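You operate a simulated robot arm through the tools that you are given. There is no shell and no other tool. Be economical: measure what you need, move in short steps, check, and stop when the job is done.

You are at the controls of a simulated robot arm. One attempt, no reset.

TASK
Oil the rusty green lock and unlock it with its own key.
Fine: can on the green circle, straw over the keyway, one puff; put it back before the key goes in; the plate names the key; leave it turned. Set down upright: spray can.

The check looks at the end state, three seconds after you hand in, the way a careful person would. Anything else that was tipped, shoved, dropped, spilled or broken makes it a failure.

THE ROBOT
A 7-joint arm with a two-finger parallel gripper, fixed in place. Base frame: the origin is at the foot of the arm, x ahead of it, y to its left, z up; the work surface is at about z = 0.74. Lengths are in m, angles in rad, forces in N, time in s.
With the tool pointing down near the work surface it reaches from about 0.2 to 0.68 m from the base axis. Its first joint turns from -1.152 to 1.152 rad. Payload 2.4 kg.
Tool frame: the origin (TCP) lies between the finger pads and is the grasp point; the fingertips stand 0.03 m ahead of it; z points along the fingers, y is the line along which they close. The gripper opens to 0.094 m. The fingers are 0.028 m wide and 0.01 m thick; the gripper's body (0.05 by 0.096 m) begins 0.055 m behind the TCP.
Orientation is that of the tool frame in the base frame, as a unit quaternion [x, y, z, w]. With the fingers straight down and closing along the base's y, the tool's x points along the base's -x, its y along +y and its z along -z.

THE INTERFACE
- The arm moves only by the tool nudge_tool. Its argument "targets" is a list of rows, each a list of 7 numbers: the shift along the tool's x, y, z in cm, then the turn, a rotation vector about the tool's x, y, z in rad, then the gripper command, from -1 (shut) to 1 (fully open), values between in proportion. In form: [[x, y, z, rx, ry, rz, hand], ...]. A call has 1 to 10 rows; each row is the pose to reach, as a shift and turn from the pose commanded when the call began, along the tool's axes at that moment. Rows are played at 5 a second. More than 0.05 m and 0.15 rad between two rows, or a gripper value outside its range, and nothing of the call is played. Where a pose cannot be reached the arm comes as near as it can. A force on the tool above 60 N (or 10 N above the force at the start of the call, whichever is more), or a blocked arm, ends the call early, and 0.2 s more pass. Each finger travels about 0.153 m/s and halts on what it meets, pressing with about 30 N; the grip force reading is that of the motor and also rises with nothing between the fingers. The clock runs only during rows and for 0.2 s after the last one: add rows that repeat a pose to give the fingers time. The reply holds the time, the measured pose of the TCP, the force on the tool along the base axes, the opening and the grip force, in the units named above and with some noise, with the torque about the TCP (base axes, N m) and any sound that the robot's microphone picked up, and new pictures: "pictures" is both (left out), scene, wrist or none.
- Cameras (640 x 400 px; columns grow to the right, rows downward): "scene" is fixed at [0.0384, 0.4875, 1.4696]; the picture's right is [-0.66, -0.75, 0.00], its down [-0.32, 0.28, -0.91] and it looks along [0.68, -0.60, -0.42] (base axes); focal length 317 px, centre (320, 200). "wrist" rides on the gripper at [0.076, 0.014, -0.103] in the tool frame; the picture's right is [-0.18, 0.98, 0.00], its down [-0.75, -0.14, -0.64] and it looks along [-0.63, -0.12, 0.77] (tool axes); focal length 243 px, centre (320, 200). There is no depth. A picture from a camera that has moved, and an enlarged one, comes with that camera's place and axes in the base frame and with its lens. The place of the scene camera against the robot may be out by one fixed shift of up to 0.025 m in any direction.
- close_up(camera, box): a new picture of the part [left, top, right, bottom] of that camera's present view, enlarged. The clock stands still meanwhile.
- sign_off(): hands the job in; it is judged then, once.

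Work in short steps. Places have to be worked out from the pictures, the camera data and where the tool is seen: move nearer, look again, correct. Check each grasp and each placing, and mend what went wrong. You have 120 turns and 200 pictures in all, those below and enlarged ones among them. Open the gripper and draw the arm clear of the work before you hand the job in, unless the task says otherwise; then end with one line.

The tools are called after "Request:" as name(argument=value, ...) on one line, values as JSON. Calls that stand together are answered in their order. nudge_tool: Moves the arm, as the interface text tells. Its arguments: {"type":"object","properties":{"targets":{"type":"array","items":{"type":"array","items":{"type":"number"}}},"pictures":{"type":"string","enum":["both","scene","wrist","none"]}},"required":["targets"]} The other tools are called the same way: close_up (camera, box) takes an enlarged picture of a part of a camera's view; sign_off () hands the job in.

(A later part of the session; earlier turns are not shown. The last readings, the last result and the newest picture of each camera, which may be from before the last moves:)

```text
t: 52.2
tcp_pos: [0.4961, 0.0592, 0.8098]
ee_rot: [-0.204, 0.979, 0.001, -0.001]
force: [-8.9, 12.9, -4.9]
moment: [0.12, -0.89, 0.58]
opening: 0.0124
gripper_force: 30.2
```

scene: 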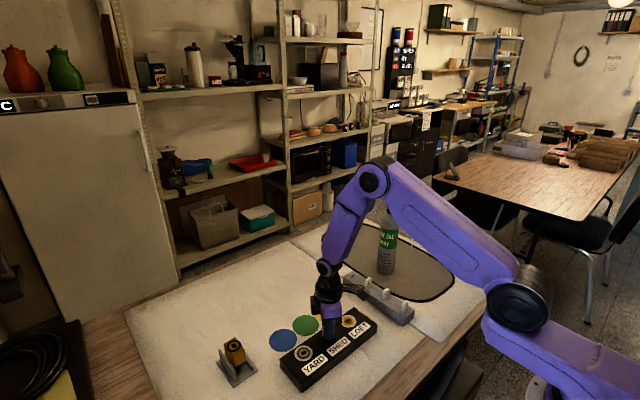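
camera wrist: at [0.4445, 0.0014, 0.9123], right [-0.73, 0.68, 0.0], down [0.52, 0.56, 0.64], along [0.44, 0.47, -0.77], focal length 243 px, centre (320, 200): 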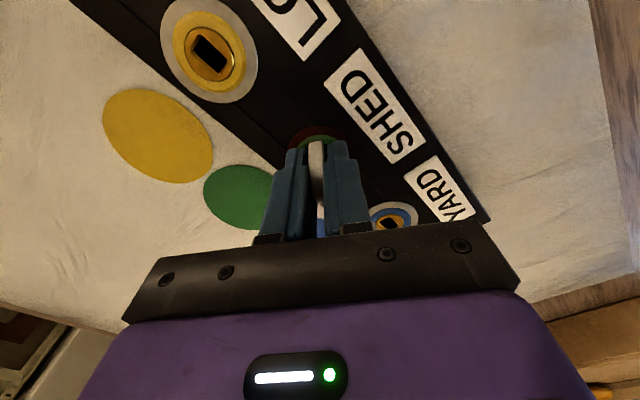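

Resistance appears at about 66°: 0.58 N·m and side loads. I'll look before going on.

Request:
close_up(camera="wrist", box=[265, 90, 375, 200])

Request:
close_up(camera="scene", box=[290, 285, 370, 365])

```text
3.64 times, centred on (320, 145) of wrist
camera zoom: at [0.4211, 0.0425, 0.9122], right [-0.22, 0.97, 0.0], down [0.75, 0.17, 0.64], along [0.63, 0.14, -0.77], focal length 882 px, centre (320, 400)
```

zoom: 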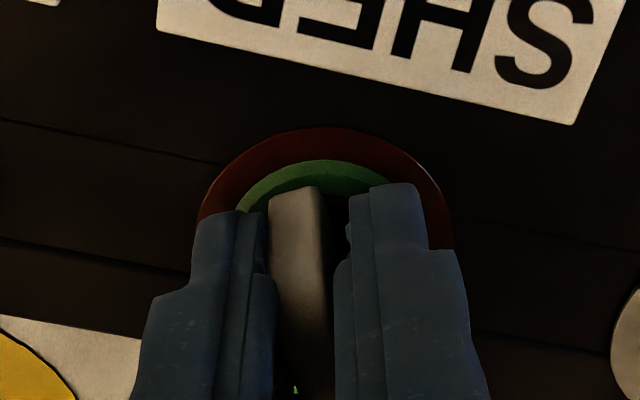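

```text
5.00 times, centred on (330, 325) of scene
camera zoom: at [0.0382, 0.4878, 1.4695], right [-0.66, -0.75, 0.0], down [-0.32, 0.28, -0.91], along [0.68, -0.6, -0.42], focal length 1584 px, centre (270, -425)
```

zoom: 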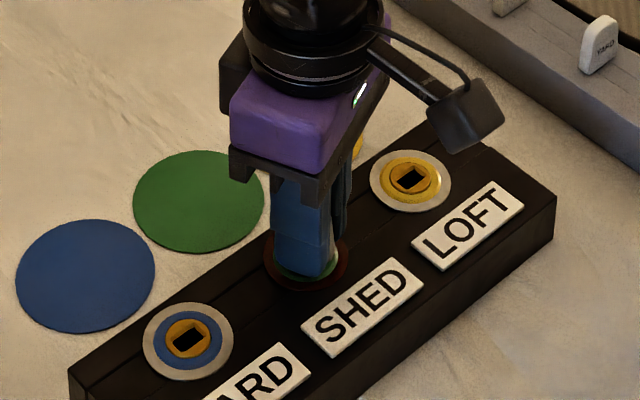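

The key head appears offset from the tool axis by about 6 mm in +y, which fits the earlier rack-slot bias, so I've been swinging it off-axis. I'll shift the TCP to relieve the side load before turning further.

Request:
nudge_tool(targets=[[0.1, 0.2, 0, 0, 0, 0, -1], [0.2, 0.4, 0, 0, 0, 0, -1], [0.2, 0.4, 0, 0, 0, 0, -1]], pictures="none")

```text
t: 53.0
tcp_pos: [0.4943, 0.058, 0.8102]
ee_rot: [-0.201, 0.98, -0.002, 0.001]
force: [7.3, -9.4, 2.2]
moment: [-0.67, 0.85, 0.38]
opening: 0.0131
gripper_force: 29.9
```

Overshot; the neutral point is about 55% of that shift. I'll back off to it.

Request:
nudge_tool(targets=[[-0.05, -0.09, 0, 0, 0, 0, -1], [-0.09, -0.18, 0, 0, 0, 0, -1], [-0.09, -0.18, 0, 0, 0, 0, -1]], pictures="none")

Request:
close_up(camera="wrist", box=[265, 90, 375, 200])

```text
t: 53.8
tcp_pos: [0.4963, 0.0572, 0.8093]
ee_rot: [-0.203, 0.979, 0.0, 0.0]
force: [-1.3, -4.7, -1.2]
moment: [-0.11, -1.11, 0.6]
opening: 0.0131
gripper_force: 29.9
```

```text
3.64 times, centred on (320, 145) of wrist
camera zoom: at [0.42, 0.0423, 0.9119], right [-0.22, 0.98, 0.0], down [0.75, 0.17, 0.64], along [0.63, 0.14, -0.77], focal length 882 px, centre (320, 400)
```

zoom: 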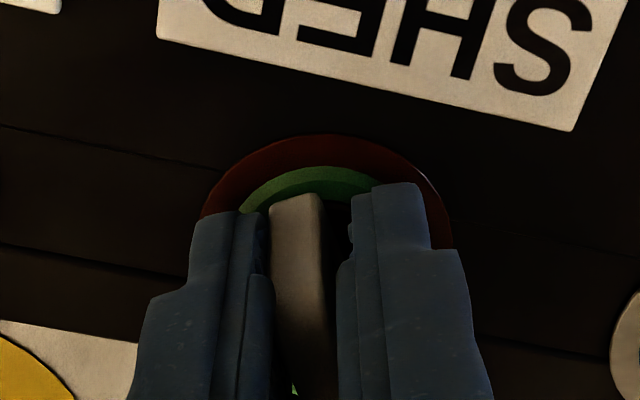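

The key lags the fingers by about 3°, so the plug is near 60° with about 0.6 N·m resisting. I'll push slightly further to tell a hard stop from friction.

Request:
nudge_tool(targets=[[0, -0.05, 0, 0, 0, 0.05, -1], [0, -0.05, 0, 0, 0, 0.1, -1], [0, -0.05, 0, 0, 0, 0.1, -1], [0, -0.05, 0, 0, 0, 0.1, -1]], pictures="none")

Request:
close_up(camera="wrist", box=[265, 90, 375, 200])

```text
t: 54.8
tcp_pos: [0.4962, 0.058, 0.8093]
ee_rot: [-0.154, 0.988, 0.0, 0.0]
force: [-4.6, 0.0, 1.2]
moment: [0.06, -1.04, 0.57]
opening: 0.0131
gripper_force: 29.8
```

```text
3.64 times, centred on (320, 145) of wrist
camera zoom: at [0.4186, 0.0502, 0.9118], right [-0.12, 0.99, 0.0], down [0.76, 0.1, 0.64], along [0.64, 0.08, -0.77], focal length 882 px, centre (320, 400)
```

zoom: 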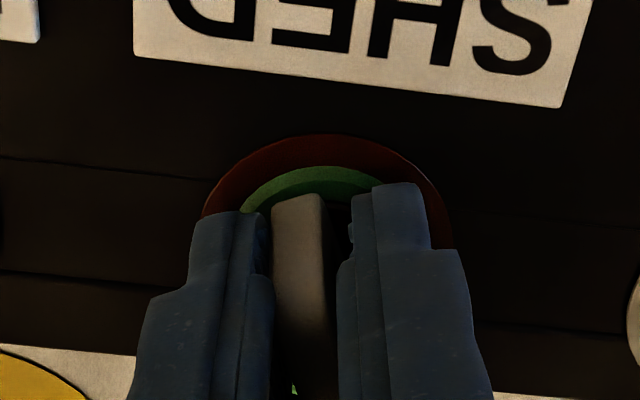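

The key followed the turn at constant torque, so it's friction and not a stop. Continuing to 90°.

Request:
nudge_tool(targets=[[0, 0, 0, 0, 0, 0.08, -1], [0.03, 0.02, 0, 0, 0, 0.16, -1], [0.05, 0.04, 0, 0, 0, 0.24, -1], [0.05, 0.04, 0, 0, 0, 0.31, -1], [0.05, 0.04, 0, 0, 0, 0.31, -1]], pictures="none")

Request:
close_up(camera="wrist", box=[265, 90, 375, 200])

```text
t: 56.0
tcp_pos: [0.4955, 0.0585, 0.8101]
ee_rot: [0.001, 1.0, -0.001, 0.001]
force: [2.9, 0.1, -2.3]
moment: [-0.48, 0.98, 0.19]
opening: 0.0134
gripper_force: 29.8
```

```text
3.64 times, centred on (320, 145) of wrist
camera zoom: at [0.4189, 0.0742, 0.9126], right [0.19, 0.98, 0.0], down [0.75, -0.14, 0.64], along [0.63, -0.12, -0.77], focal length 882 px, centre (320, 400)
```

zoom: 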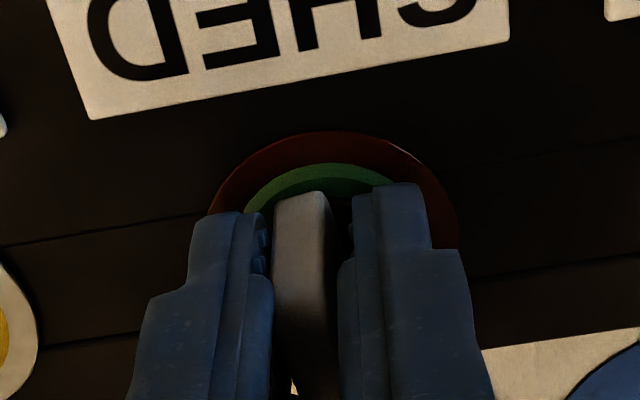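

The tool is at 90° with the key lagging a few degrees and torque low. I'll push another 0.15 rad to reach the stop.

Request:
nudge_tool(targets=[[0, 0, 0, 0, 0, 0.08, -1], [0, 0, 0, 0, 0, 0.16, -1], [0, 0, 0, 0, 0, 0.16, -1]], pictures="none")

Request:
close_up(camera="wrist", box=[265, 90, 375, 200])

Request:
close_up(camera="scene", box=[290, 285, 370, 365])

```text
t: 56.8
tcp_pos: [0.4967, 0.0576, 0.8096]
ee_rot: [0.082, 0.997, 0.0, 0.001]
force: [2.5, 0.2, -1.2]
moment: [0.08, 0.01, -0.01]
opening: 0.0118
gripper_force: 30.4
```

```text
3.64 times, centred on (320, 145) of wrist
camera zoom: at [0.4225, 0.0854, 0.9124], right [0.34, 0.94, 0.0], down [0.72, -0.26, 0.64], along [0.6, -0.22, -0.77], focal length 882 px, centre (320, 400)
```

zoom: 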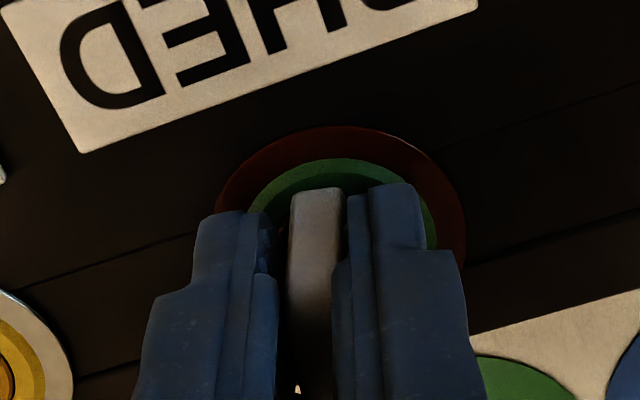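

```text
5.00 times, centred on (330, 325) of scene
camera zoom: at [0.0385, 0.4875, 1.4696], right [-0.66, -0.75, 0.0], down [-0.32, 0.28, -0.91], along [0.68, -0.6, -0.42], focal length 1584 px, centre (270, -425)
```

zoom: 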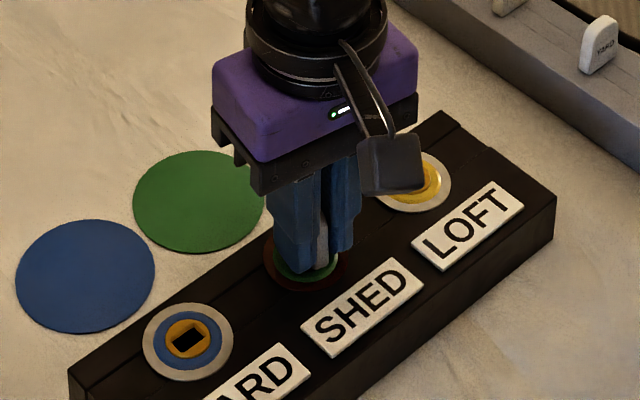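

The key realigned with the grip and the torque vanished, at about 99°. I'll probe a bit further for the end stop.

Request:
nudge_tool(targets=[[0, 0, 0, 0, 0, 0.08, -1], [0, 0, 0, 0, 0, 0.15, -1], [0, 0, 0, 0, 0, 0.15, -1]], pictures="none")

Request:
close_up(camera="wrist", box=[265, 90, 375, 200])

```text
t: 57.6
tcp_pos: [0.4969, 0.0582, 0.8096]
ee_rot: [0.155, 0.988, 0.0, 0.001]
force: [5.7, 0.7, -7.4]
moment: [0.05, -0.08, -0.01]
opening: 0.0117
gripper_force: 30.0
```

```text
3.64 times, centred on (320, 145) of wrist
camera zoom: at [0.4269, 0.0963, 0.9124], right [0.48, 0.88, 0.0], down [0.67, -0.37, 0.64], along [0.57, -0.31, -0.77], focal length 882 px, centre (320, 400)
```

zoom: 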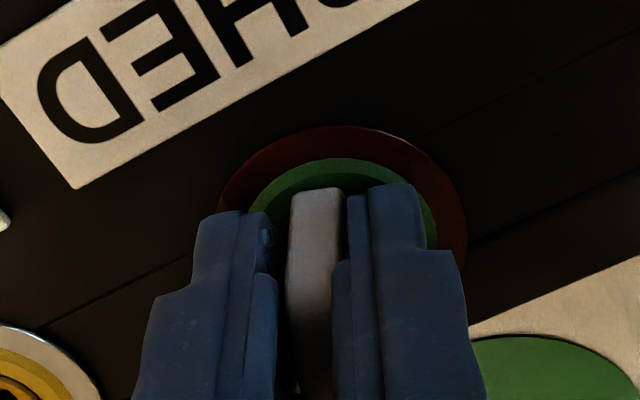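

Still free at about 108° with no stop. I'll release gently and look at the key and plug.

Request:
nudge_tool(targets=[[0, 0, 0, 0, 0, 0, -0.7], [0, 0, 0, 0, 0, 0, -0.4], [0, 0, 0, 0, 0, 0, -0.2], [0, 0, 0, 0, 0, 0, -0.2]], pictures="none")

Request:
nudge_tool(targets=[[0, 0, -2, 0, 0, 0, -0.2], [0, 0, -5, 0, 0, 0, -0.2], [0, 0, -9, 0, 0, 0, -0.2], [0, 0, -9, 0, 0, 0, -0.2]])

Request:
close_up(camera="wrist", box=[265, 60, 375, 170])

Request:
close_up(camera="scene", box=[295, 300, 365, 365])

```text
t: 58.6
tcp_pos: [0.4957, 0.0579, 0.8101]
ee_rot: [0.155, 0.988, 0.0, 0.001]
force: [0.0, -1.0, -0.8]
moment: [0.0, 0.02, 0.02]
opening: 0.0376
gripper_force: 0.1
```

```text
t: 59.6
tcp_pos: [0.4958, 0.0583, 0.8997]
ee_rot: [0.155, 0.988, 0.001, 0.0]
force: [0.8, -0.7, -0.2]
moment: [-0.02, 0.01, 0.0]
opening: 0.0375
gripper_force: 0.0
camera wrist: at [0.4267, 0.096, 1.0027], right [0.48, 0.88, 0.0], down [0.67, -0.36, 0.64], along [0.56, -0.31, -0.77], focal length 243 px, centre (320, 200)
```

scene: 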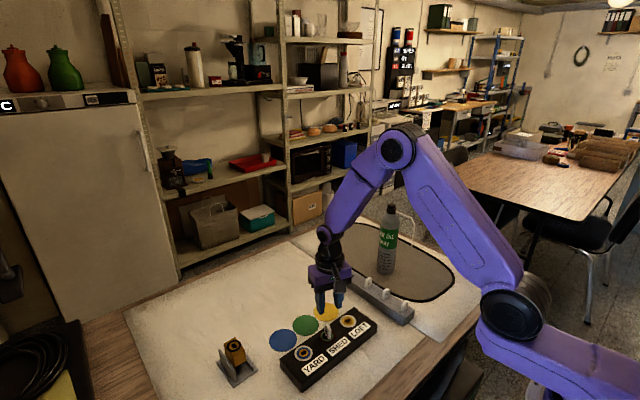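
wrist: 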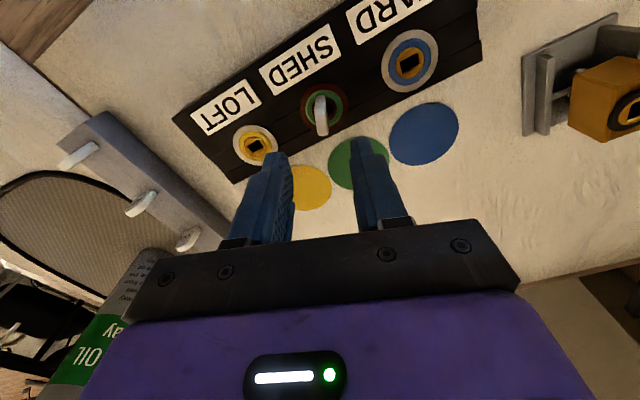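

```text
3.64 times, centred on (320, 115) of wrist
camera zoom: at [0.4267, 0.096, 1.0027], right [0.48, 0.88, 0.0], down [0.67, -0.36, 0.64], along [0.56, -0.31, -0.77], focal length 882 px, centre (320, 509)
```

zoom: 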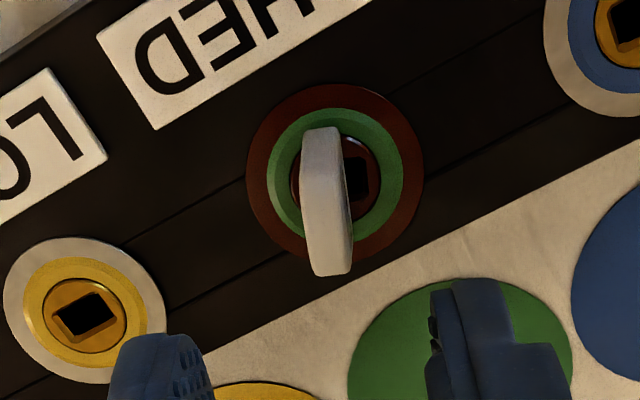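

```text
6.15 times, centred on (330, 332) of scene
camera zoom: at [0.0384, 0.4875, 1.4696], right [-0.66, -0.75, 0.0], down [-0.32, 0.28, -0.91], along [0.68, -0.6, -0.42], focal length 1950 px, centre (258, -615)
```

zoom: 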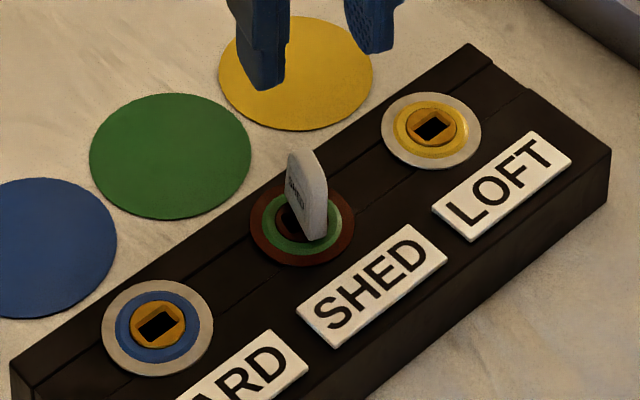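

The key looks off-centre from the plug. I need a closer look.

Request:
close_up(camera="wrist", box=[295, 75, 350, 140])

Request:
close_up(camera="scene", box=[313, 318, 345, 350])

```text
6.15 times, centred on (322, 108) of wrist
camera zoom: at [0.4267, 0.096, 1.0027], right [0.48, 0.88, 0.0], down [0.67, -0.36, 0.64], along [0.56, -0.31, -0.77], focal length 1493 px, centre (305, 769)
```

zoom: 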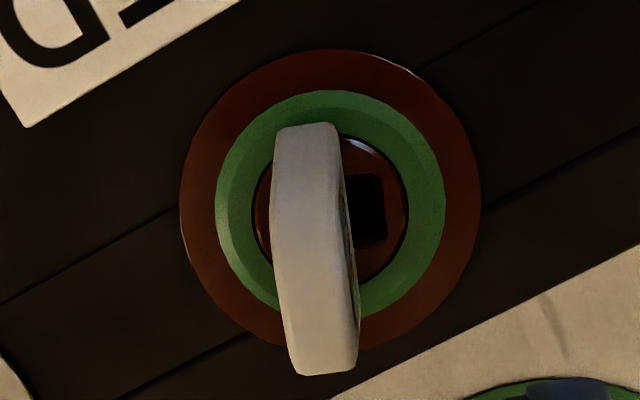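

```text
12.50 times, centred on (329, 334) of scene
camera zoom: at [0.0384, 0.4875, 1.4696], right [-0.66, -0.75, 0.0], down [-0.32, 0.28, -0.91], along [0.68, -0.6, -0.42], focal length 3960 px, centre (208, -1475)
```

zoom: 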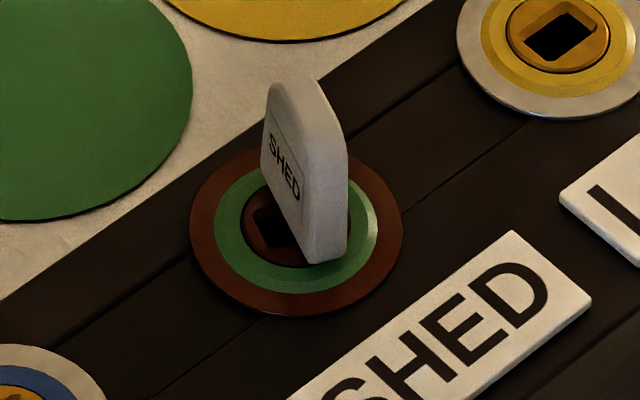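

It's ambiguous whether the plug turned with the key. I'll rotate the raised tool about its axis to view from another side.

Request:
nudge_tool(targets=[[0, 0, -1, 0, 0, -0.14, 0], [0, 0, -1, 0, 0, -0.28, 0], [0, 0, -1, 0, 0, -0.42, 0], [0, 0, -1, 0, 0, -0.56, 0], [0, 0, -1, 0, 0, -0.7, 0], [0, 0, -1, 0, 0, -0.84, 0], [0, 0, -1, 0, 0, -0.98, 0], [0, 0, -1, 0, 0, -1.12, 0], [0, 0, -1, 0, 0, -1.26, 0], [0, 0, -1, 0, 0, -1.26, 0]], pictures="wrist")

Request:
close_up(camera="wrist", box=[295, 75, 350, 140])

```text
t: 61.8
tcp_pos: [0.4953, 0.0577, 0.909]
ee_rot: [-0.457, 0.89, 0.0, 0.0]
force: [-0.4, -0.4, -0.1]
moment: [-0.01, -0.03, 0.02]
opening: 0.047
gripper_force: 0.2
camera wrist: at [0.4386, 0.0054, 1.0125], right [-0.69, 0.72, 0.0], down [0.55, 0.53, 0.64], along [0.46, 0.44, -0.77], focal length 243 px, centre (320, 200)
```

wrist: 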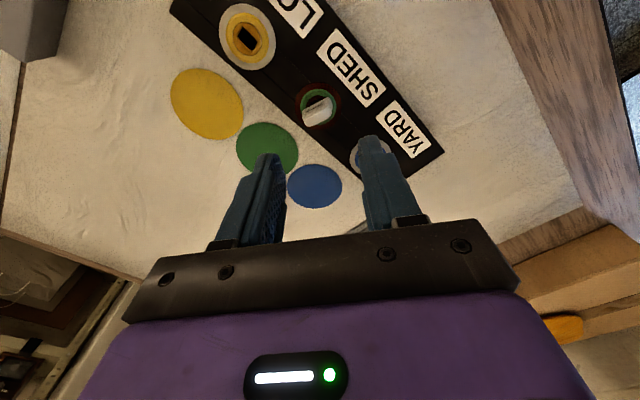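

```text
6.15 times, centred on (322, 108) of wrist
camera zoom: at [0.4386, 0.0054, 1.0125], right [-0.69, 0.72, 0.0], down [0.55, 0.53, 0.64], along [0.46, 0.44, -0.77], focal length 1493 px, centre (305, 769)
```

zoom: 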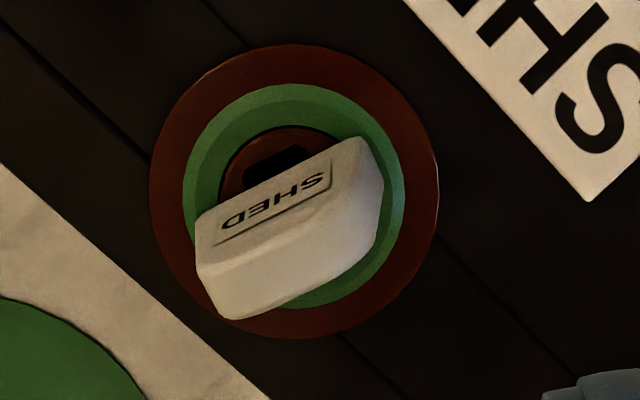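

Request:
close_up(camera="wrist", box=[304, 88, 340, 118])

Request:
close_up(camera="wrist", box=[225, 10, 265, 70])

```text
13.33 times, centred on (322, 103) of wrist
camera zoom: at [0.4386, 0.0054, 1.0125], right [-0.69, 0.72, 0.0], down [0.55, 0.53, 0.64], along [0.46, 0.44, -0.77], focal length 3235 px, centre (293, 1493)
```

zoom: 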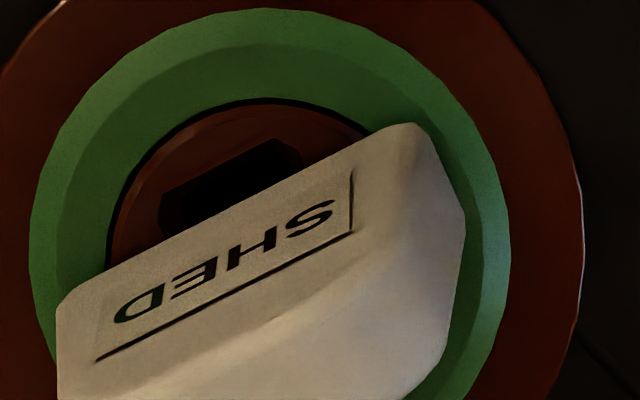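

```text
6.67 times, centred on (245, 40) of wrist
camera zoom: at [0.4386, 0.0054, 1.0125], right [-0.69, 0.72, 0.0], down [0.55, 0.53, 0.64], along [0.46, 0.44, -0.77], focal length 1618 px, centre (820, 1267)
```

zoom: 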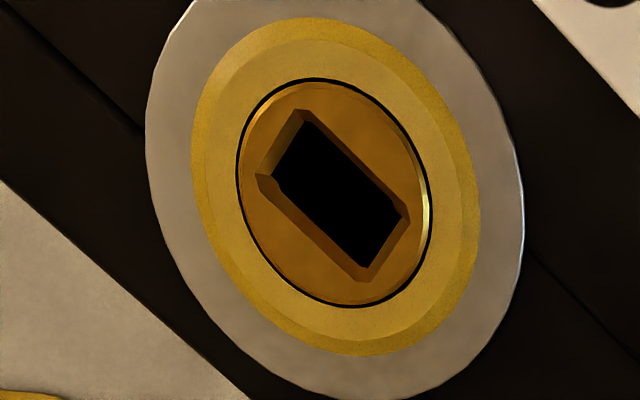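

The slot in the plug sits at about 24° and the key head at about 110°, so the blade slipped past in the oversized keyway. I was turning about 3.5 mm off-axis. Three views put the lock axis at (0.499, 0.060). I'll regrip the key centred, lift it out, inspect the blade and reinsert it aligned with the plug.

Request:
nudge_tool(targets=[[-0.36, -0.16, 0, 0, 0, 0.14, 0], [-0.36, -0.16, 0, 0, 0, 0.28, 0], [-0.36, -0.16, 0, 0, 0, 0.42, 0], [-0.36, -0.16, 0, 0, 0, 0.56, 0], [-0.36, -0.16, 0, 0, 0, 0.7, 0], [-0.36, -0.16, 0, 0, 0, 0.84, 0], [-0.36, -0.16, 0, 0, 0, 0.98, 0], [-0.36, -0.16, 0, 0, 0, 1.12, 0], [-0.36, -0.16, 0, 0, 0, 1.25, 0], [-0.36, -0.16, 0, 0, 0, 1.28, 0]], pictures="wrist")

Request:
close_up(camera="wrist", box=[285, 75, 355, 155])

Request:
close_up(camera="scene", box=[313, 318, 345, 350])

```text
t: 64.0
tcp_pos: [0.4998, 0.0604, 0.9085]
ee_rot: [0.165, 0.986, 0.0, 0.0]
force: [-0.3, -0.8, -0.7]
moment: [0.0, 0.0, 0.01]
opening: 0.0473
gripper_force: 0.0
camera wrist: at [0.4311, 0.0994, 1.012], right [0.5, 0.87, 0.0], down [0.67, -0.38, 0.64], along [0.56, -0.32, -0.77], focal length 243 px, centre (320, 200)
```

wrist: 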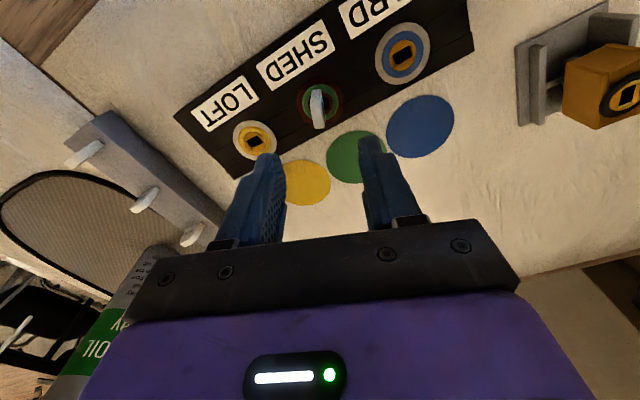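

```text
5.00 times, centred on (320, 115) of wrist
camera zoom: at [0.4311, 0.0994, 1.012], right [0.5, 0.87, 0.0], down [0.67, -0.38, 0.64], along [0.56, -0.32, -0.77], focal length 1213 px, centre (320, 625)
```

zoom: 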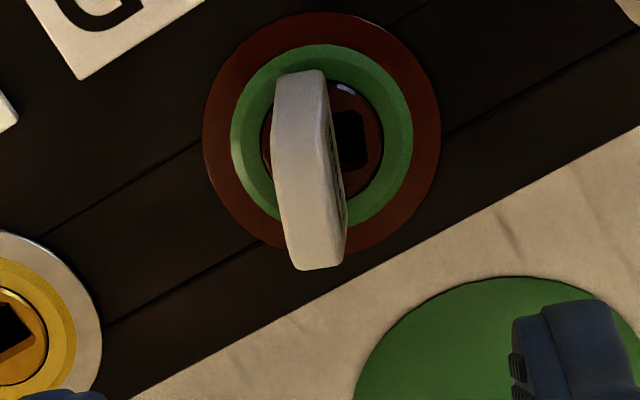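

```text
12.50 times, centred on (329, 334) of scene
camera zoom: at [0.0384, 0.4875, 1.4696], right [-0.66, -0.75, 0.0], down [-0.32, 0.28, -0.91], along [0.68, -0.6, -0.42], focal length 3960 px, centre (208, -1475)
```

zoom: 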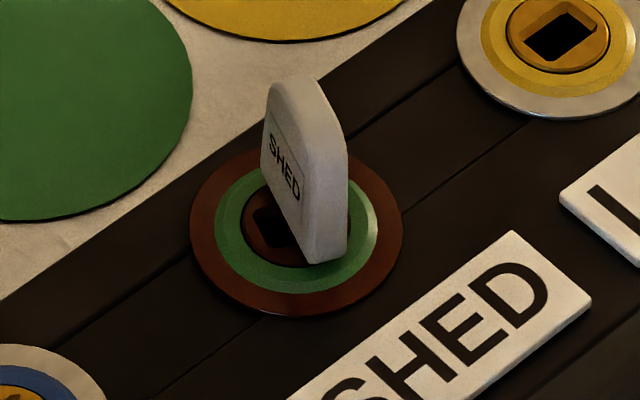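

I'll descend over the key head and regrip it.

Request:
nudge_tool(targets=[[0.1, 0, 4, 0, 0, 0, 0], [0.1, 0, 7.5, 0, 0, 0, 0], [0.1, 0, 9.7, 0, 0, 0, 0], [0.1, 0, 9.7, 0, 0, 0, -0.5], [0.1, 0, 9.7, 0, 0, 0, -0.8], [0.1, 0, 9.7, 0, 0, 0, -1], [0.1, 0, 9.7, 0, 0, 0, -1]], pictures="none")

Request:
close_up(camera="wrist", box=[265, 90, 375, 200])

```text
t: 65.6
tcp_pos: [0.4994, 0.0592, 0.8136]
ee_rot: [0.166, 0.986, 0.0, 0.0]
force: [0.8, -15.2, -0.2]
moment: [-0.19, -0.14, -0.06]
opening: 0.0081
gripper_force: 30.2
```

```text
3.64 times, centred on (320, 145) of wrist
camera zoom: at [0.4305, 0.0986, 0.9153], right [0.5, 0.87, 0.0], down [0.67, -0.38, 0.64], along [0.56, -0.32, -0.77], focal length 882 px, centre (320, 400)
```

zoom: 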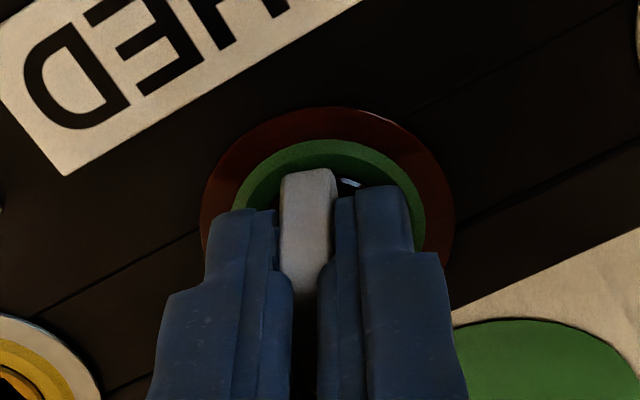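

Gripped on an 8 mm thick section, but with 15 N of side load. I'll relax y by 3 mm and then lift the key out.

Request:
nudge_tool(targets=[[-0.1, -0.28, 0, 0, 0, 0, -1], [-0.1, -0.28, 0, 0, 0, 0, -1]], pictures="none")

Request:
nudge_tool(targets=[[0, 0, -1, 0, 0, 0, -1], [0, 0, -3, 0, 0, 0, -1], [0, 0, -6, 0, 0, 0, -1], [0, 0, -8, 0, 0, 0, -1], [0, 0, -8, 0, 0, 0, -1]], pictures="wrist")

Request:
close_up(camera="scene", box=[300, 280, 350, 345])

Request:
close_up(camera="wrist", box=[265, 70, 375, 200])

```text
t: 66.2
tcp_pos: [0.4989, 0.0597, 0.8124]
ee_rot: [0.163, 0.987, 0.0, 0.002]
force: [4.0, 2.0, -3.8]
moment: [0.06, -0.05, 0.03]
opening: 0.008
gripper_force: 30.2
```

```text
t: 67.4
tcp_pos: [0.4978, 0.0572, 0.8913]
ee_rot: [0.165, 0.986, -0.001, 0.001]
force: [0.3, 0.1, -0.6]
moment: [0.02, 0.03, -0.03]
opening: 0.0
gripper_force: 30.5
camera wrist: at [0.43, 0.0971, 0.9952], right [0.49, 0.87, 0.0], down [0.67, -0.38, 0.64], along [0.56, -0.32, -0.77], focal length 243 px, centre (320, 200)
```

wrist: 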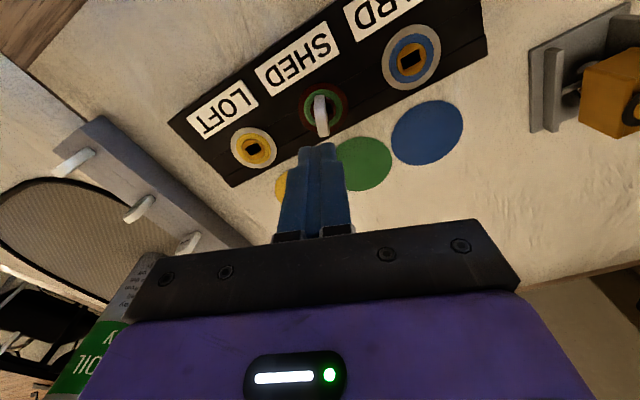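

```text
6.15 times, centred on (325, 312) of scene
camera zoom: at [0.0384, 0.4875, 1.4696], right [-0.66, -0.75, 0.0], down [-0.32, 0.28, -0.91], along [0.68, -0.6, -0.42], focal length 1950 px, centre (289, -492)
```

zoom: 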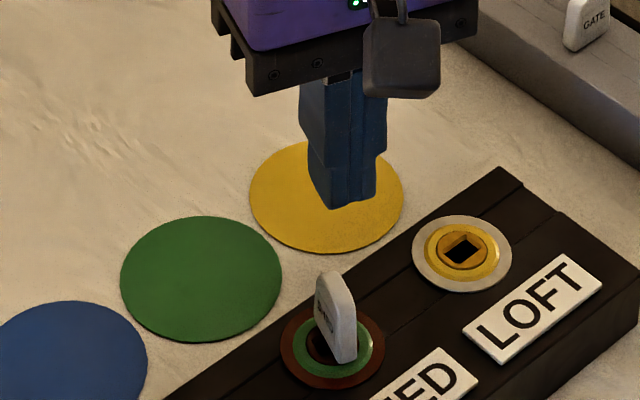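

```text
3.08 times, centred on (320, 135) of wrist
camera zoom: at [0.43, 0.0971, 0.9952], right [0.49, 0.87, 0.0], down [0.67, -0.38, 0.64], along [0.56, -0.32, -0.77], focal length 746 px, centre (320, 400)
```

zoom: 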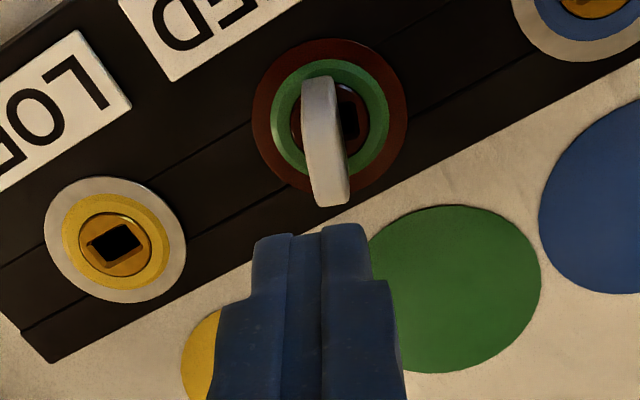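

The key stayed in the lock and slipped from my fingers. I need a low-angle view of it, so I'll back off, straighten yaw, then pitch the camera shallower.

Request:
nudge_tool(targets=[[0, 0, -3, 0, 0, -0.08, -0.5], [2.5, -0.9, -5, 0, 0, -0.16, 0], [6, -2, -5, 0, 0, -0.25, 0], [9.5, -3.2, -4, 0, 0, -0.33, 0], [13, -4.3, -3, 0, 0, -0.33, 0], [13, -4.3, -3, 0, 0, -0.33, 0]], pictures="none")

Request:
nudge_tool(targets=[[1, 0, 0, 0, -0.12, 0, 0], [2, 0, 1, 0, -0.24, 0, 0], [3, 0, 2, 0, -0.36, 0, 0], [4, 0, 2.5, 0, -0.48, 0, 0], [4, 0, 2.5, 0, -0.5, 0, 0]], pictures="both")

```text
t: 68.8
tcp_pos: [0.3629, 0.0585, 0.9232]
ee_rot: [0.0, 1.0, -0.001, 0.0]
force: [-0.2, -0.5, 0.3]
moment: [0.0, 0.0, -0.01]
opening: 0.0468
gripper_force: 0.1
```

```text
t: 70.0
tcp_pos: [0.3347, 0.0385, 0.8975]
ee_rot: [0.025, 0.969, -0.015, 0.247]
force: [-3.3, 4.6, 0.6]
moment: [-0.32, -0.24, -0.24]
opening: 0.047
gripper_force: 0.0
out of reach, approached as far as the arm can: row 1, 2, 3
camera wrist: at [0.2183, 0.0608, 0.95], right [0.22, 0.97, 0.07], down [0.34, -0.15, 0.93], along [0.91, -0.18, -0.37], focal length 243 px, centre (320, 200)
```

scene: 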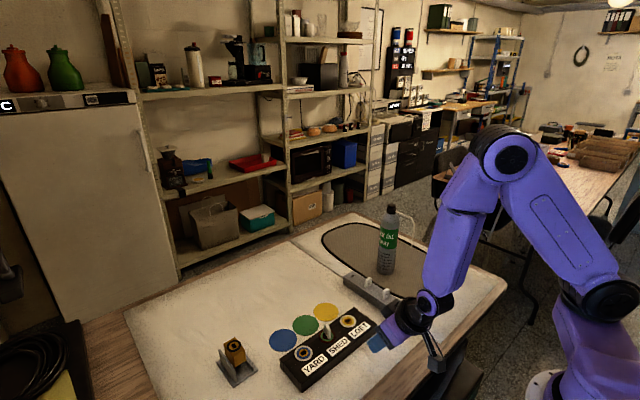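
wrist: 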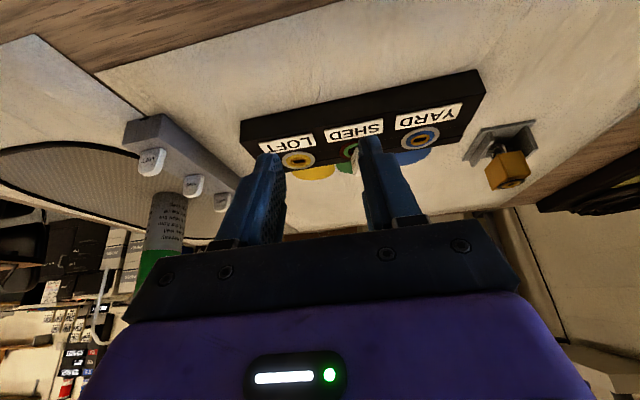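

The view works, but a finger hides the key. I'll open the fingers fully.

Request:
nudge_tool(targets=[[0, 0, 0, 0, 0, 0, 1], [0, 0, 0, 0, 0, 0, 1]], pictures="none")

Request:
close_up(camera="wrist", box=[300, 110, 410, 200])

Request:
close_up(camera="scene", box=[310, 312, 345, 350])

```text
t: 70.6
tcp_pos: [0.3215, 0.0595, 0.8963]
ee_rot: [0.0, 0.969, 0.0, 0.248]
force: [0.2, 0.0, 0.4]
moment: [-0.02, 0.03, 0.0]
opening: 0.0939
gripper_force: 0.1
```

```text
4.44 times, centred on (355, 155) of wrist
camera zoom: at [0.2037, 0.0754, 0.9504], right [0.16, 0.98, 0.09], down [0.35, -0.14, 0.92], along [0.92, -0.12, -0.37], focal length 1078 px, centre (164, 400)
```

zoom: 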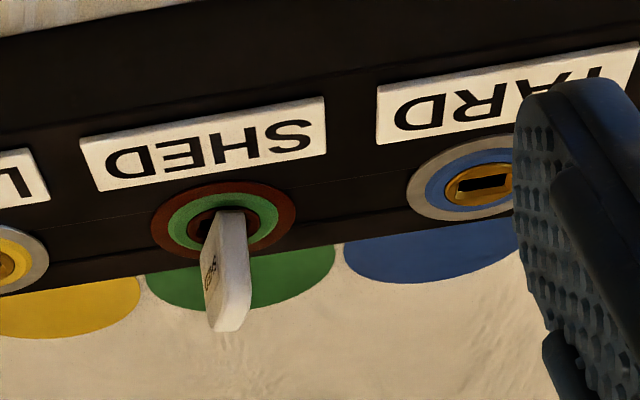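

```text
10.53 times, centred on (328, 331) of scene
camera zoom: at [0.0383, 0.4875, 1.4696], right [-0.66, -0.75, 0.0], down [-0.32, 0.28, -0.91], along [0.68, -0.6, -0.42], focal length 3335 px, centre (241, -1179)
```

zoom: 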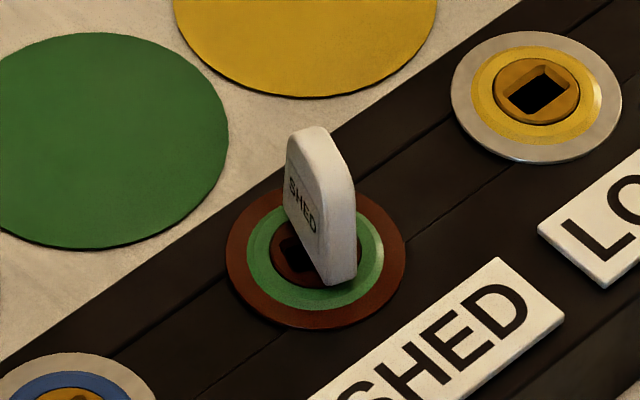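

The key is standing seated on the plug and is held firmly. I'll go back above it, matched to its yaw, for a better-centred grip.

Request:
nudge_tool(targets=[[-1.2, 0, -0.1, 0, 0.13, 0, 0.5], [-2.5, 0, -0.2, 0, 0.26, 0, 0], [-3.8, 0, -0.3, 0, 0.39, 0, 0], [-4.9, 0, -0.4, 0, 0.501, 0, 0], [-4.9, 0, -0.4, 0, 0.501, 0, 0]], pictures="none")

```text
t: 71.8
tcp_pos: [0.3636, 0.0543, 0.9229]
ee_rot: [0.004, 1.0, -0.017, 0.021]
force: [0.4, 1.4, -0.6]
moment: [-0.01, 0.02, 0.0]
opening: 0.047
gripper_force: 0.1
out of reach, approached as far as the arm can: row 3, 4, 5
```

Request:
nudge_tool(targets=[[-3.4, 0, 0, 0, 0, 0.1, 0], [-6.8, 0, 0, 0, 0, 0.2, 0], [-10.2, 0, 0, 0, 0, 0.3, 0], [-13.4, -0.1, 0.5, 0, 0, 0.35, 0], [-13.4, -0.1, 1, 0, 0, 0.35, 0], [-13.4, -0.1, 1, 0, 0, 0.35, 0]], pictures="wrist")

Request:
close_up(camera="wrist", box=[285, 75, 355, 155])

```text
t: 73.2
tcp_pos: [0.498, 0.05, 0.9163]
ee_rot: [0.177, 0.984, -0.015, 0.025]
force: [-0.4, 0.2, -0.2]
moment: [0.0, -0.01, -0.01]
opening: 0.047
gripper_force: 0.0
camera wrist: at [0.4271, 0.0948, 1.0157], right [0.52, 0.86, -0.01], down [0.63, -0.37, 0.68], along [0.58, -0.36, -0.73], focal length 243 px, centre (320, 200)
```

wrist: 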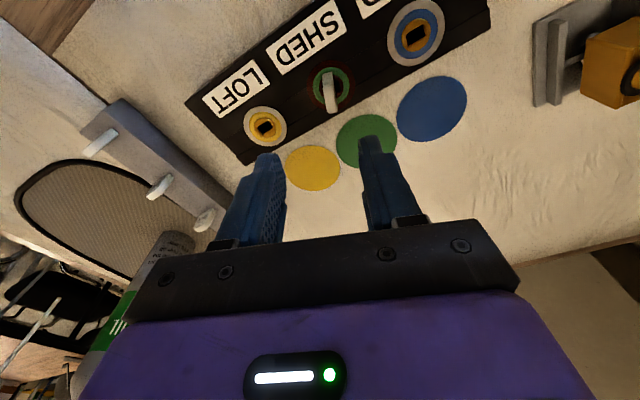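

```text
5.00 times, centred on (320, 115) of wrist
camera zoom: at [0.4271, 0.0948, 1.0157], right [0.52, 0.86, -0.01], down [0.63, -0.37, 0.68], along [0.58, -0.36, -0.73], focal length 1213 px, centre (320, 625)
```

zoom: 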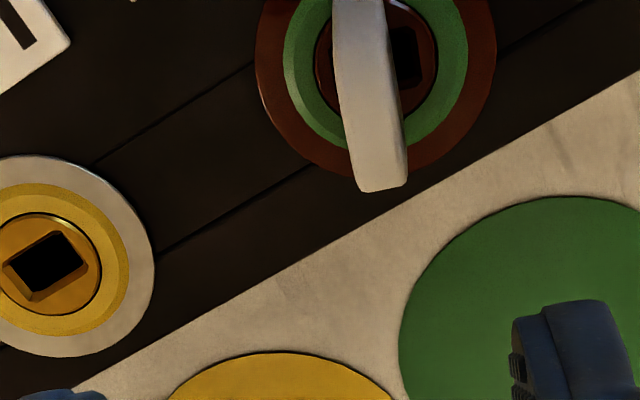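

The commanded pose picked up a slight tilt and y offset. I'll correct both.

Request:
nudge_tool(targets=[[0.18, 0.33, 0, -0.01, 0.027, -0.004, 0], [0.35, 0.67, 0, -0.021, 0.054, -0.008, 0], [0.35, 0.67, 0, -0.021, 0.054, -0.008, 0]], pictures="wrist")

Request:
close_up(camera="wrist", box=[285, 75, 355, 155])

```text
t: 74.0
tcp_pos: [0.4977, 0.0582, 0.9172]
ee_rot: [0.173, 0.985, 0.0, -0.001]
force: [0.6, 0.3, 0.2]
moment: [-0.02, 0.02, 0.0]
opening: 0.0472
gripper_force: 0.1
camera wrist: at [0.4295, 0.0984, 1.02], right [0.51, 0.86, 0.0], down [0.66, -0.39, 0.64], along [0.55, -0.33, -0.77], focal length 243 px, centre (320, 200)
```

wrist: 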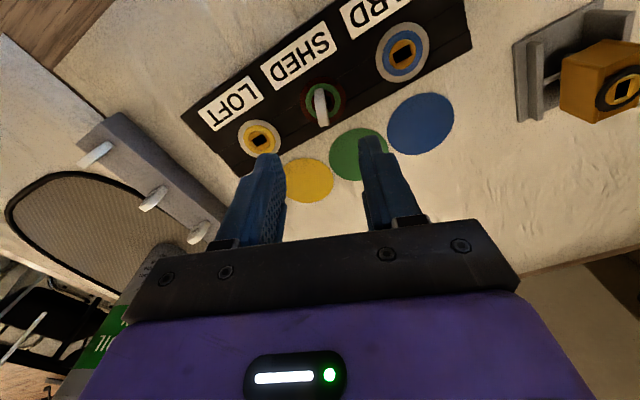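

```text
5.00 times, centred on (320, 115) of wrist
camera zoom: at [0.4295, 0.0984, 1.02], right [0.51, 0.86, 0.0], down [0.66, -0.39, 0.64], along [0.55, -0.33, -0.77], focal length 1213 px, centre (320, 625)
```

zoom: 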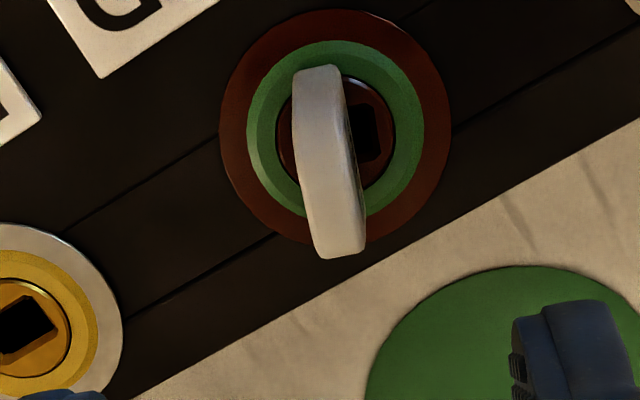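

Aligned. I'll descend to the depth that held well before (z≈0.809) and close.

Request:
nudge_tool(targets=[[0, 0, 4, 0, 0, 0, -0.1], [0, 0, 8, 0, 0, 0, -0.1], [0, 0, 10.3, 0, 0, 0, -0.1], [0, 0, 10.7, 0, 0, 0, -0.1], [0, 0, 10.7, 0, 0, 0, -0.6], [0, 0, 10.7, 0, 0, 0, -0.8], [0, 0, 10.7, 0, 0, 0, -1], [0, 0, 10.7, 0, 0, 0, -1]], pictures="none")

Request:
close_up(camera="wrist", box=[265, 90, 375, 200])

```text
t: 75.8
tcp_pos: [0.4964, 0.0585, 0.8086]
ee_rot: [0.172, 0.985, 0.001, 0.001]
force: [5.6, 13.7, -5.7]
moment: [0.13, -0.14, 0.04]
opening: 0.0117
gripper_force: 29.7
```

```text
3.64 times, centred on (320, 145) of wrist
camera zoom: at [0.4293, 0.0983, 0.911], right [0.51, 0.86, 0.0], down [0.66, -0.39, 0.64], along [0.55, -0.32, -0.77], focal length 882 px, centre (320, 400)
```

zoom: 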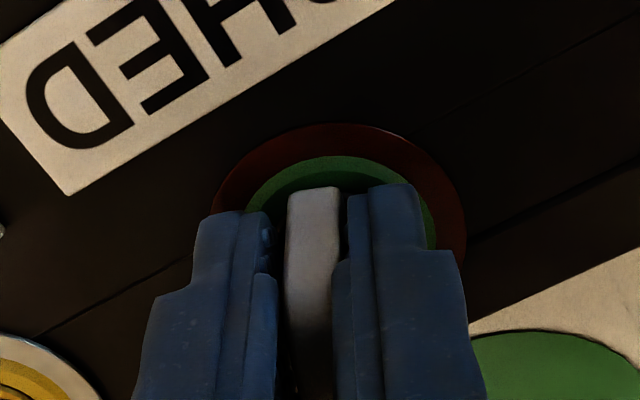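

Good grip at 11.7 mm. The side force says the axis lies about 3 mm towards +y, so I'll relieve that and then try turning clockwise by 0.25 rad while watching the slot.

Request:
nudge_tool(targets=[[-0.05, 0.15, 0, 0, 0, 0, -1], [-0.09, 0.3, 0, 0, 0, 0, -1], [-0.09, 0.3, 0, 0, 0, 0, -1]], pictures="none")

Request:
nudge_tool(targets=[[0, 0, 0, 0, 0, 0.08, -1], [0, 0, 0, 0, 0, 0.16, -1], [0, 0, 0, 0, 0, 0.25, -1], [0, 0, 0, 0, 0, 0.25, -1]], pictures="none")

Request:
close_up(camera="wrist", box=[265, 90, 375, 200])

Request:
close_up(camera="scene", box=[310, 312, 345, 350])

```text
t: 76.6
tcp_pos: [0.4958, 0.0581, 0.8085]
ee_rot: [0.175, 0.985, 0.0, -0.003]
force: [0.2, -8.8, -19.2]
moment: [-0.09, -0.2, -0.05]
opening: 0.0118
gripper_force: 29.7
```

```text
t: 77.6
tcp_pos: [0.4976, 0.0613, 0.8097]
ee_rot: [0.294, 0.956, 0.001, -0.002]
force: [-10.4, -8.6, 1.2]
moment: [-0.87, -0.85, 0.4]
opening: 0.013
gripper_force: 29.8
```

```text
3.64 times, centred on (320, 145) of wrist
camera zoom: at [0.442, 0.1165, 0.9135], right [0.71, 0.71, 0.0], down [0.54, -0.54, 0.64], along [0.45, -0.45, -0.77], focal length 882 px, centre (320, 400)
```

zoom: 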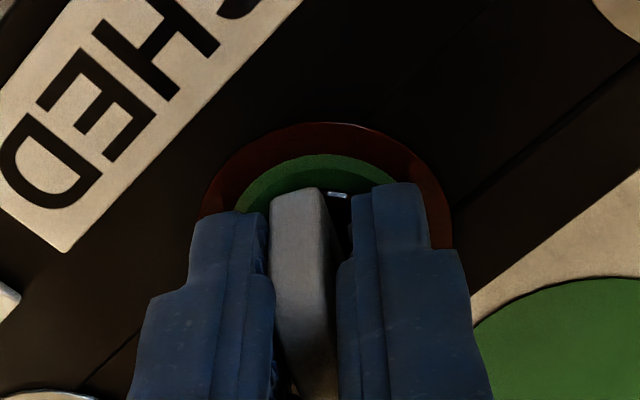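

```text
10.53 times, centred on (328, 331) of scene
camera zoom: at [0.0381, 0.4874, 1.4697], right [-0.66, -0.75, 0.0], down [-0.32, 0.28, -0.91], along [0.68, -0.6, -0.42], focal length 3335 px, centre (241, -1179)
```

zoom: 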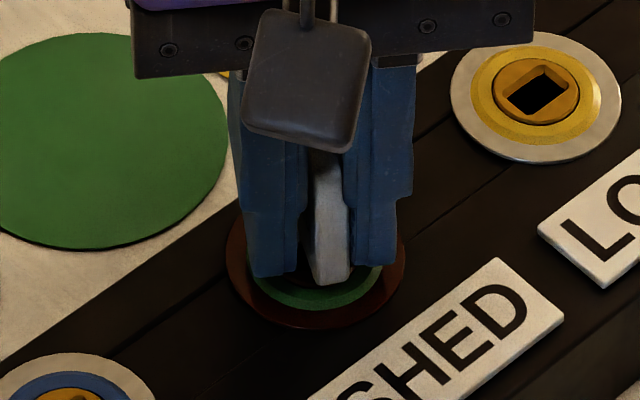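

Torque (0.4 N·m) builds immediately now, so there's little play in this orientation. I'll continue another 0.3 rad to see whether the plug follows.

Request:
nudge_tool(targets=[[0, 0, 0, 0, 0, 0.08, -1], [0, 0, 0, 0, 0, 0.16, -1], [0, 0, 0, 0, 0, 0.24, -1], [0, 0, 0, 0, 0, 0.3, -1], [0, 0, 0, 0, 0, 0.3, -1]], pictures="none")

Request:
close_up(camera="wrist", box=[265, 90, 375, 200])

```text
t: 78.8
tcp_pos: [0.4992, 0.0617, 0.811]
ee_rot: [0.436, 0.9, 0.002, 0.001]
force: [-5.9, -11.9, 15.8]
moment: [-0.87, -0.89, -0.53]
opening: 0.0091
gripper_force: 30.4
```

```text
3.64 times, centred on (320, 145) of wrist
camera zoom: at [0.4624, 0.1305, 0.9143], right [0.89, 0.46, 0.0], down [0.35, -0.68, 0.64], along [0.3, -0.57, -0.77], focal length 882 px, centre (320, 400)
```

zoom: 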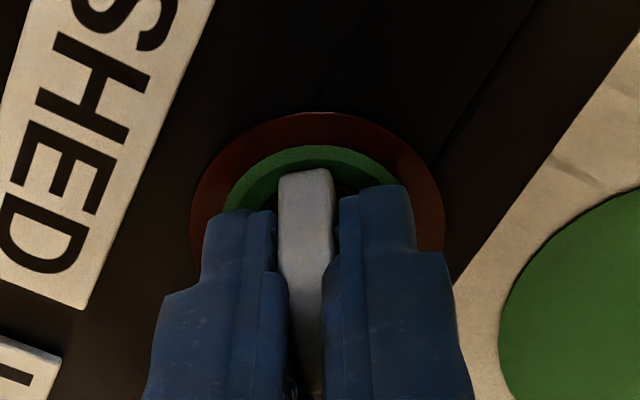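

Key seems to have shifted in the grip. I'll release, rise and look at key and slot again.

Request:
nudge_tool(targets=[[0, 0, 0, 0, 0, 0, -0.5], [0, 0, 0, 0, 0, 0, 0], [0, 0, -3, 0, 0, 0, 0], [0, 0, -7, 0, 0, 0, 0], [0, 0, -10, 0, 0, 0, 0], [0, 0, -10, 0, 0, 0, 0]], pictures="none")

Request:
close_up(camera="wrist", box=[290, 75, 350, 135])

Request:
close_up(camera="scene", box=[310, 312, 345, 350])

```text
t: 80.2
tcp_pos: [0.4981, 0.0621, 0.9095]
ee_rot: [0.434, 0.901, 0.0, -0.001]
force: [-0.1, 0.9, 0.2]
moment: [0.02, 0.0, 0.04]
opening: 0.0468
gripper_force: 0.1
```

```text
6.67 times, centred on (320, 105) of wrist
camera zoom: at [0.4613, 0.1313, 1.013], right [0.88, 0.47, 0.0], down [0.36, -0.68, 0.64], along [0.3, -0.57, -0.77], focal length 1618 px, centre (320, 833)
```

zoom: 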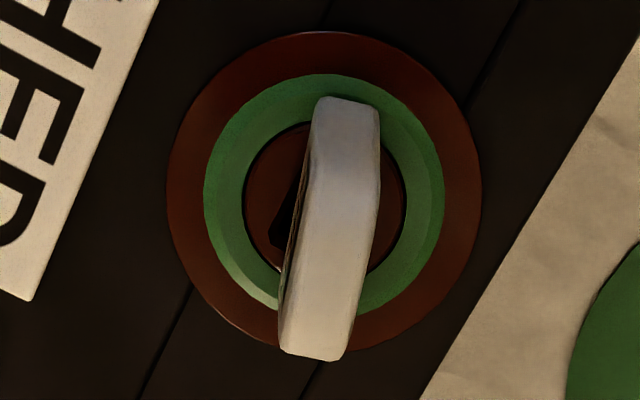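

```text
10.53 times, centred on (328, 331) of scene
camera zoom: at [0.0384, 0.4875, 1.4696], right [-0.66, -0.75, 0.0], down [-0.32, 0.28, -0.91], along [0.68, -0.6, -0.42], focal length 3335 px, centre (241, -1179)
```

zoom: 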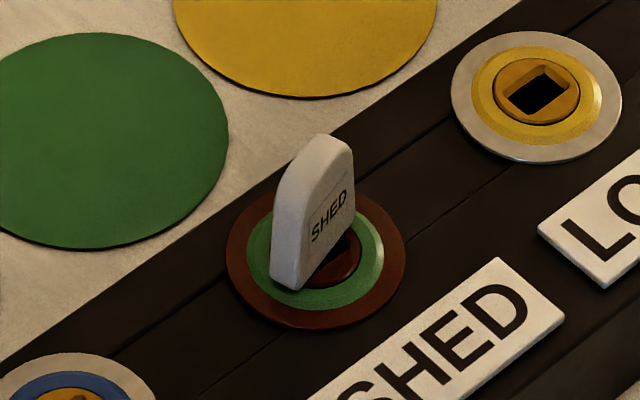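

Request:
close_up(camera="wrist", box=[303, 85, 338, 120])

Request:
close_up(camera="scene", box=[317, 320, 339, 344])

```text
11.43 times, centred on (320, 102) of wrist
camera zoom: at [0.4613, 0.1313, 1.013], right [0.88, 0.47, 0.0], down [0.36, -0.68, 0.64], along [0.3, -0.57, -0.77], focal length 2773 px, centre (314, 1314)
```

zoom: 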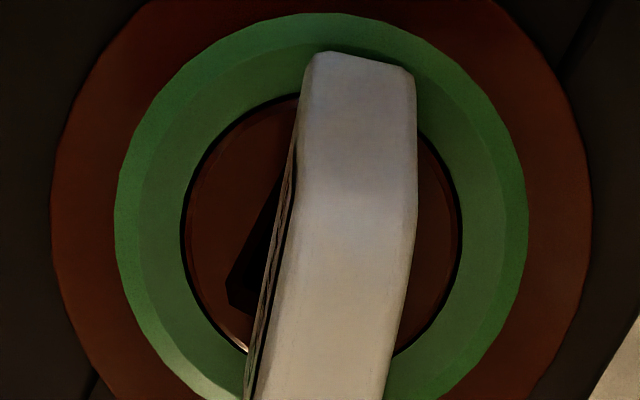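

```text
16.00 times, centred on (328, 332) of scene
camera zoom: at [0.0384, 0.4875, 1.4696], right [-0.66, -0.75, 0.0], down [-0.32, 0.28, -0.91], along [0.68, -0.6, -0.42], focal length 5069 px, centre (192, -1912)
```

zoom: 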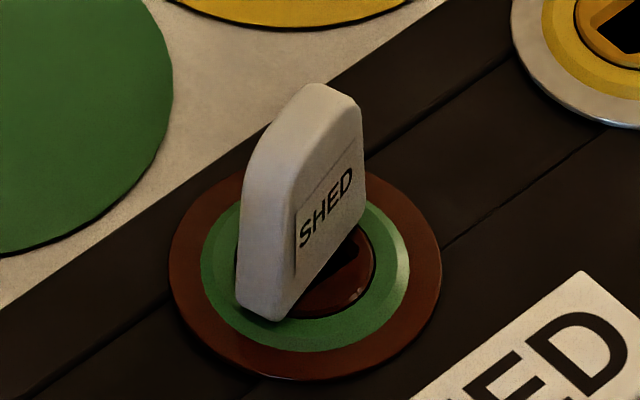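

The plug still looks near 0°, while the blade has popped round inside the oversized keyway. So clockwise is most likely blocked, and the key now sits near 155°, in the free-play zone. I'll regrip at that yaw and turn counter-clockwise instead.

Request:
nudge_tool(targets=[[-0.2, -0.05, 0, 0, 0, 0.13, 0], [-0.2, -0.05, 4, 0, 0, 0.25, -0.1], [-0.2, -0.05, 8, 0, 0, 0.25, -0.1], [-0.2, -0.05, 10.1, 0, 0, 0.25, -0.1], [-0.2, -0.05, 10.1, 0, 0, 0.25, -0.6], [-0.2, -0.05, 10.1, 0, 0, 0.25, -0.8], [-0.2, -0.05, 10.1, 0, 0, 0.25, -1], [-0.2, -0.05, 10.1, 0, 0, 0.25, -1]], pictures="none")

```text
t: 82.0
tcp_pos: [0.5008, 0.0602, 0.8097]
ee_rot: [0.542, 0.84, 0.001, 0.001]
force: [4.2, 6.3, 14.9]
moment: [0.17, -0.04, -0.12]
opening: 0.008
gripper_force: 29.5
```

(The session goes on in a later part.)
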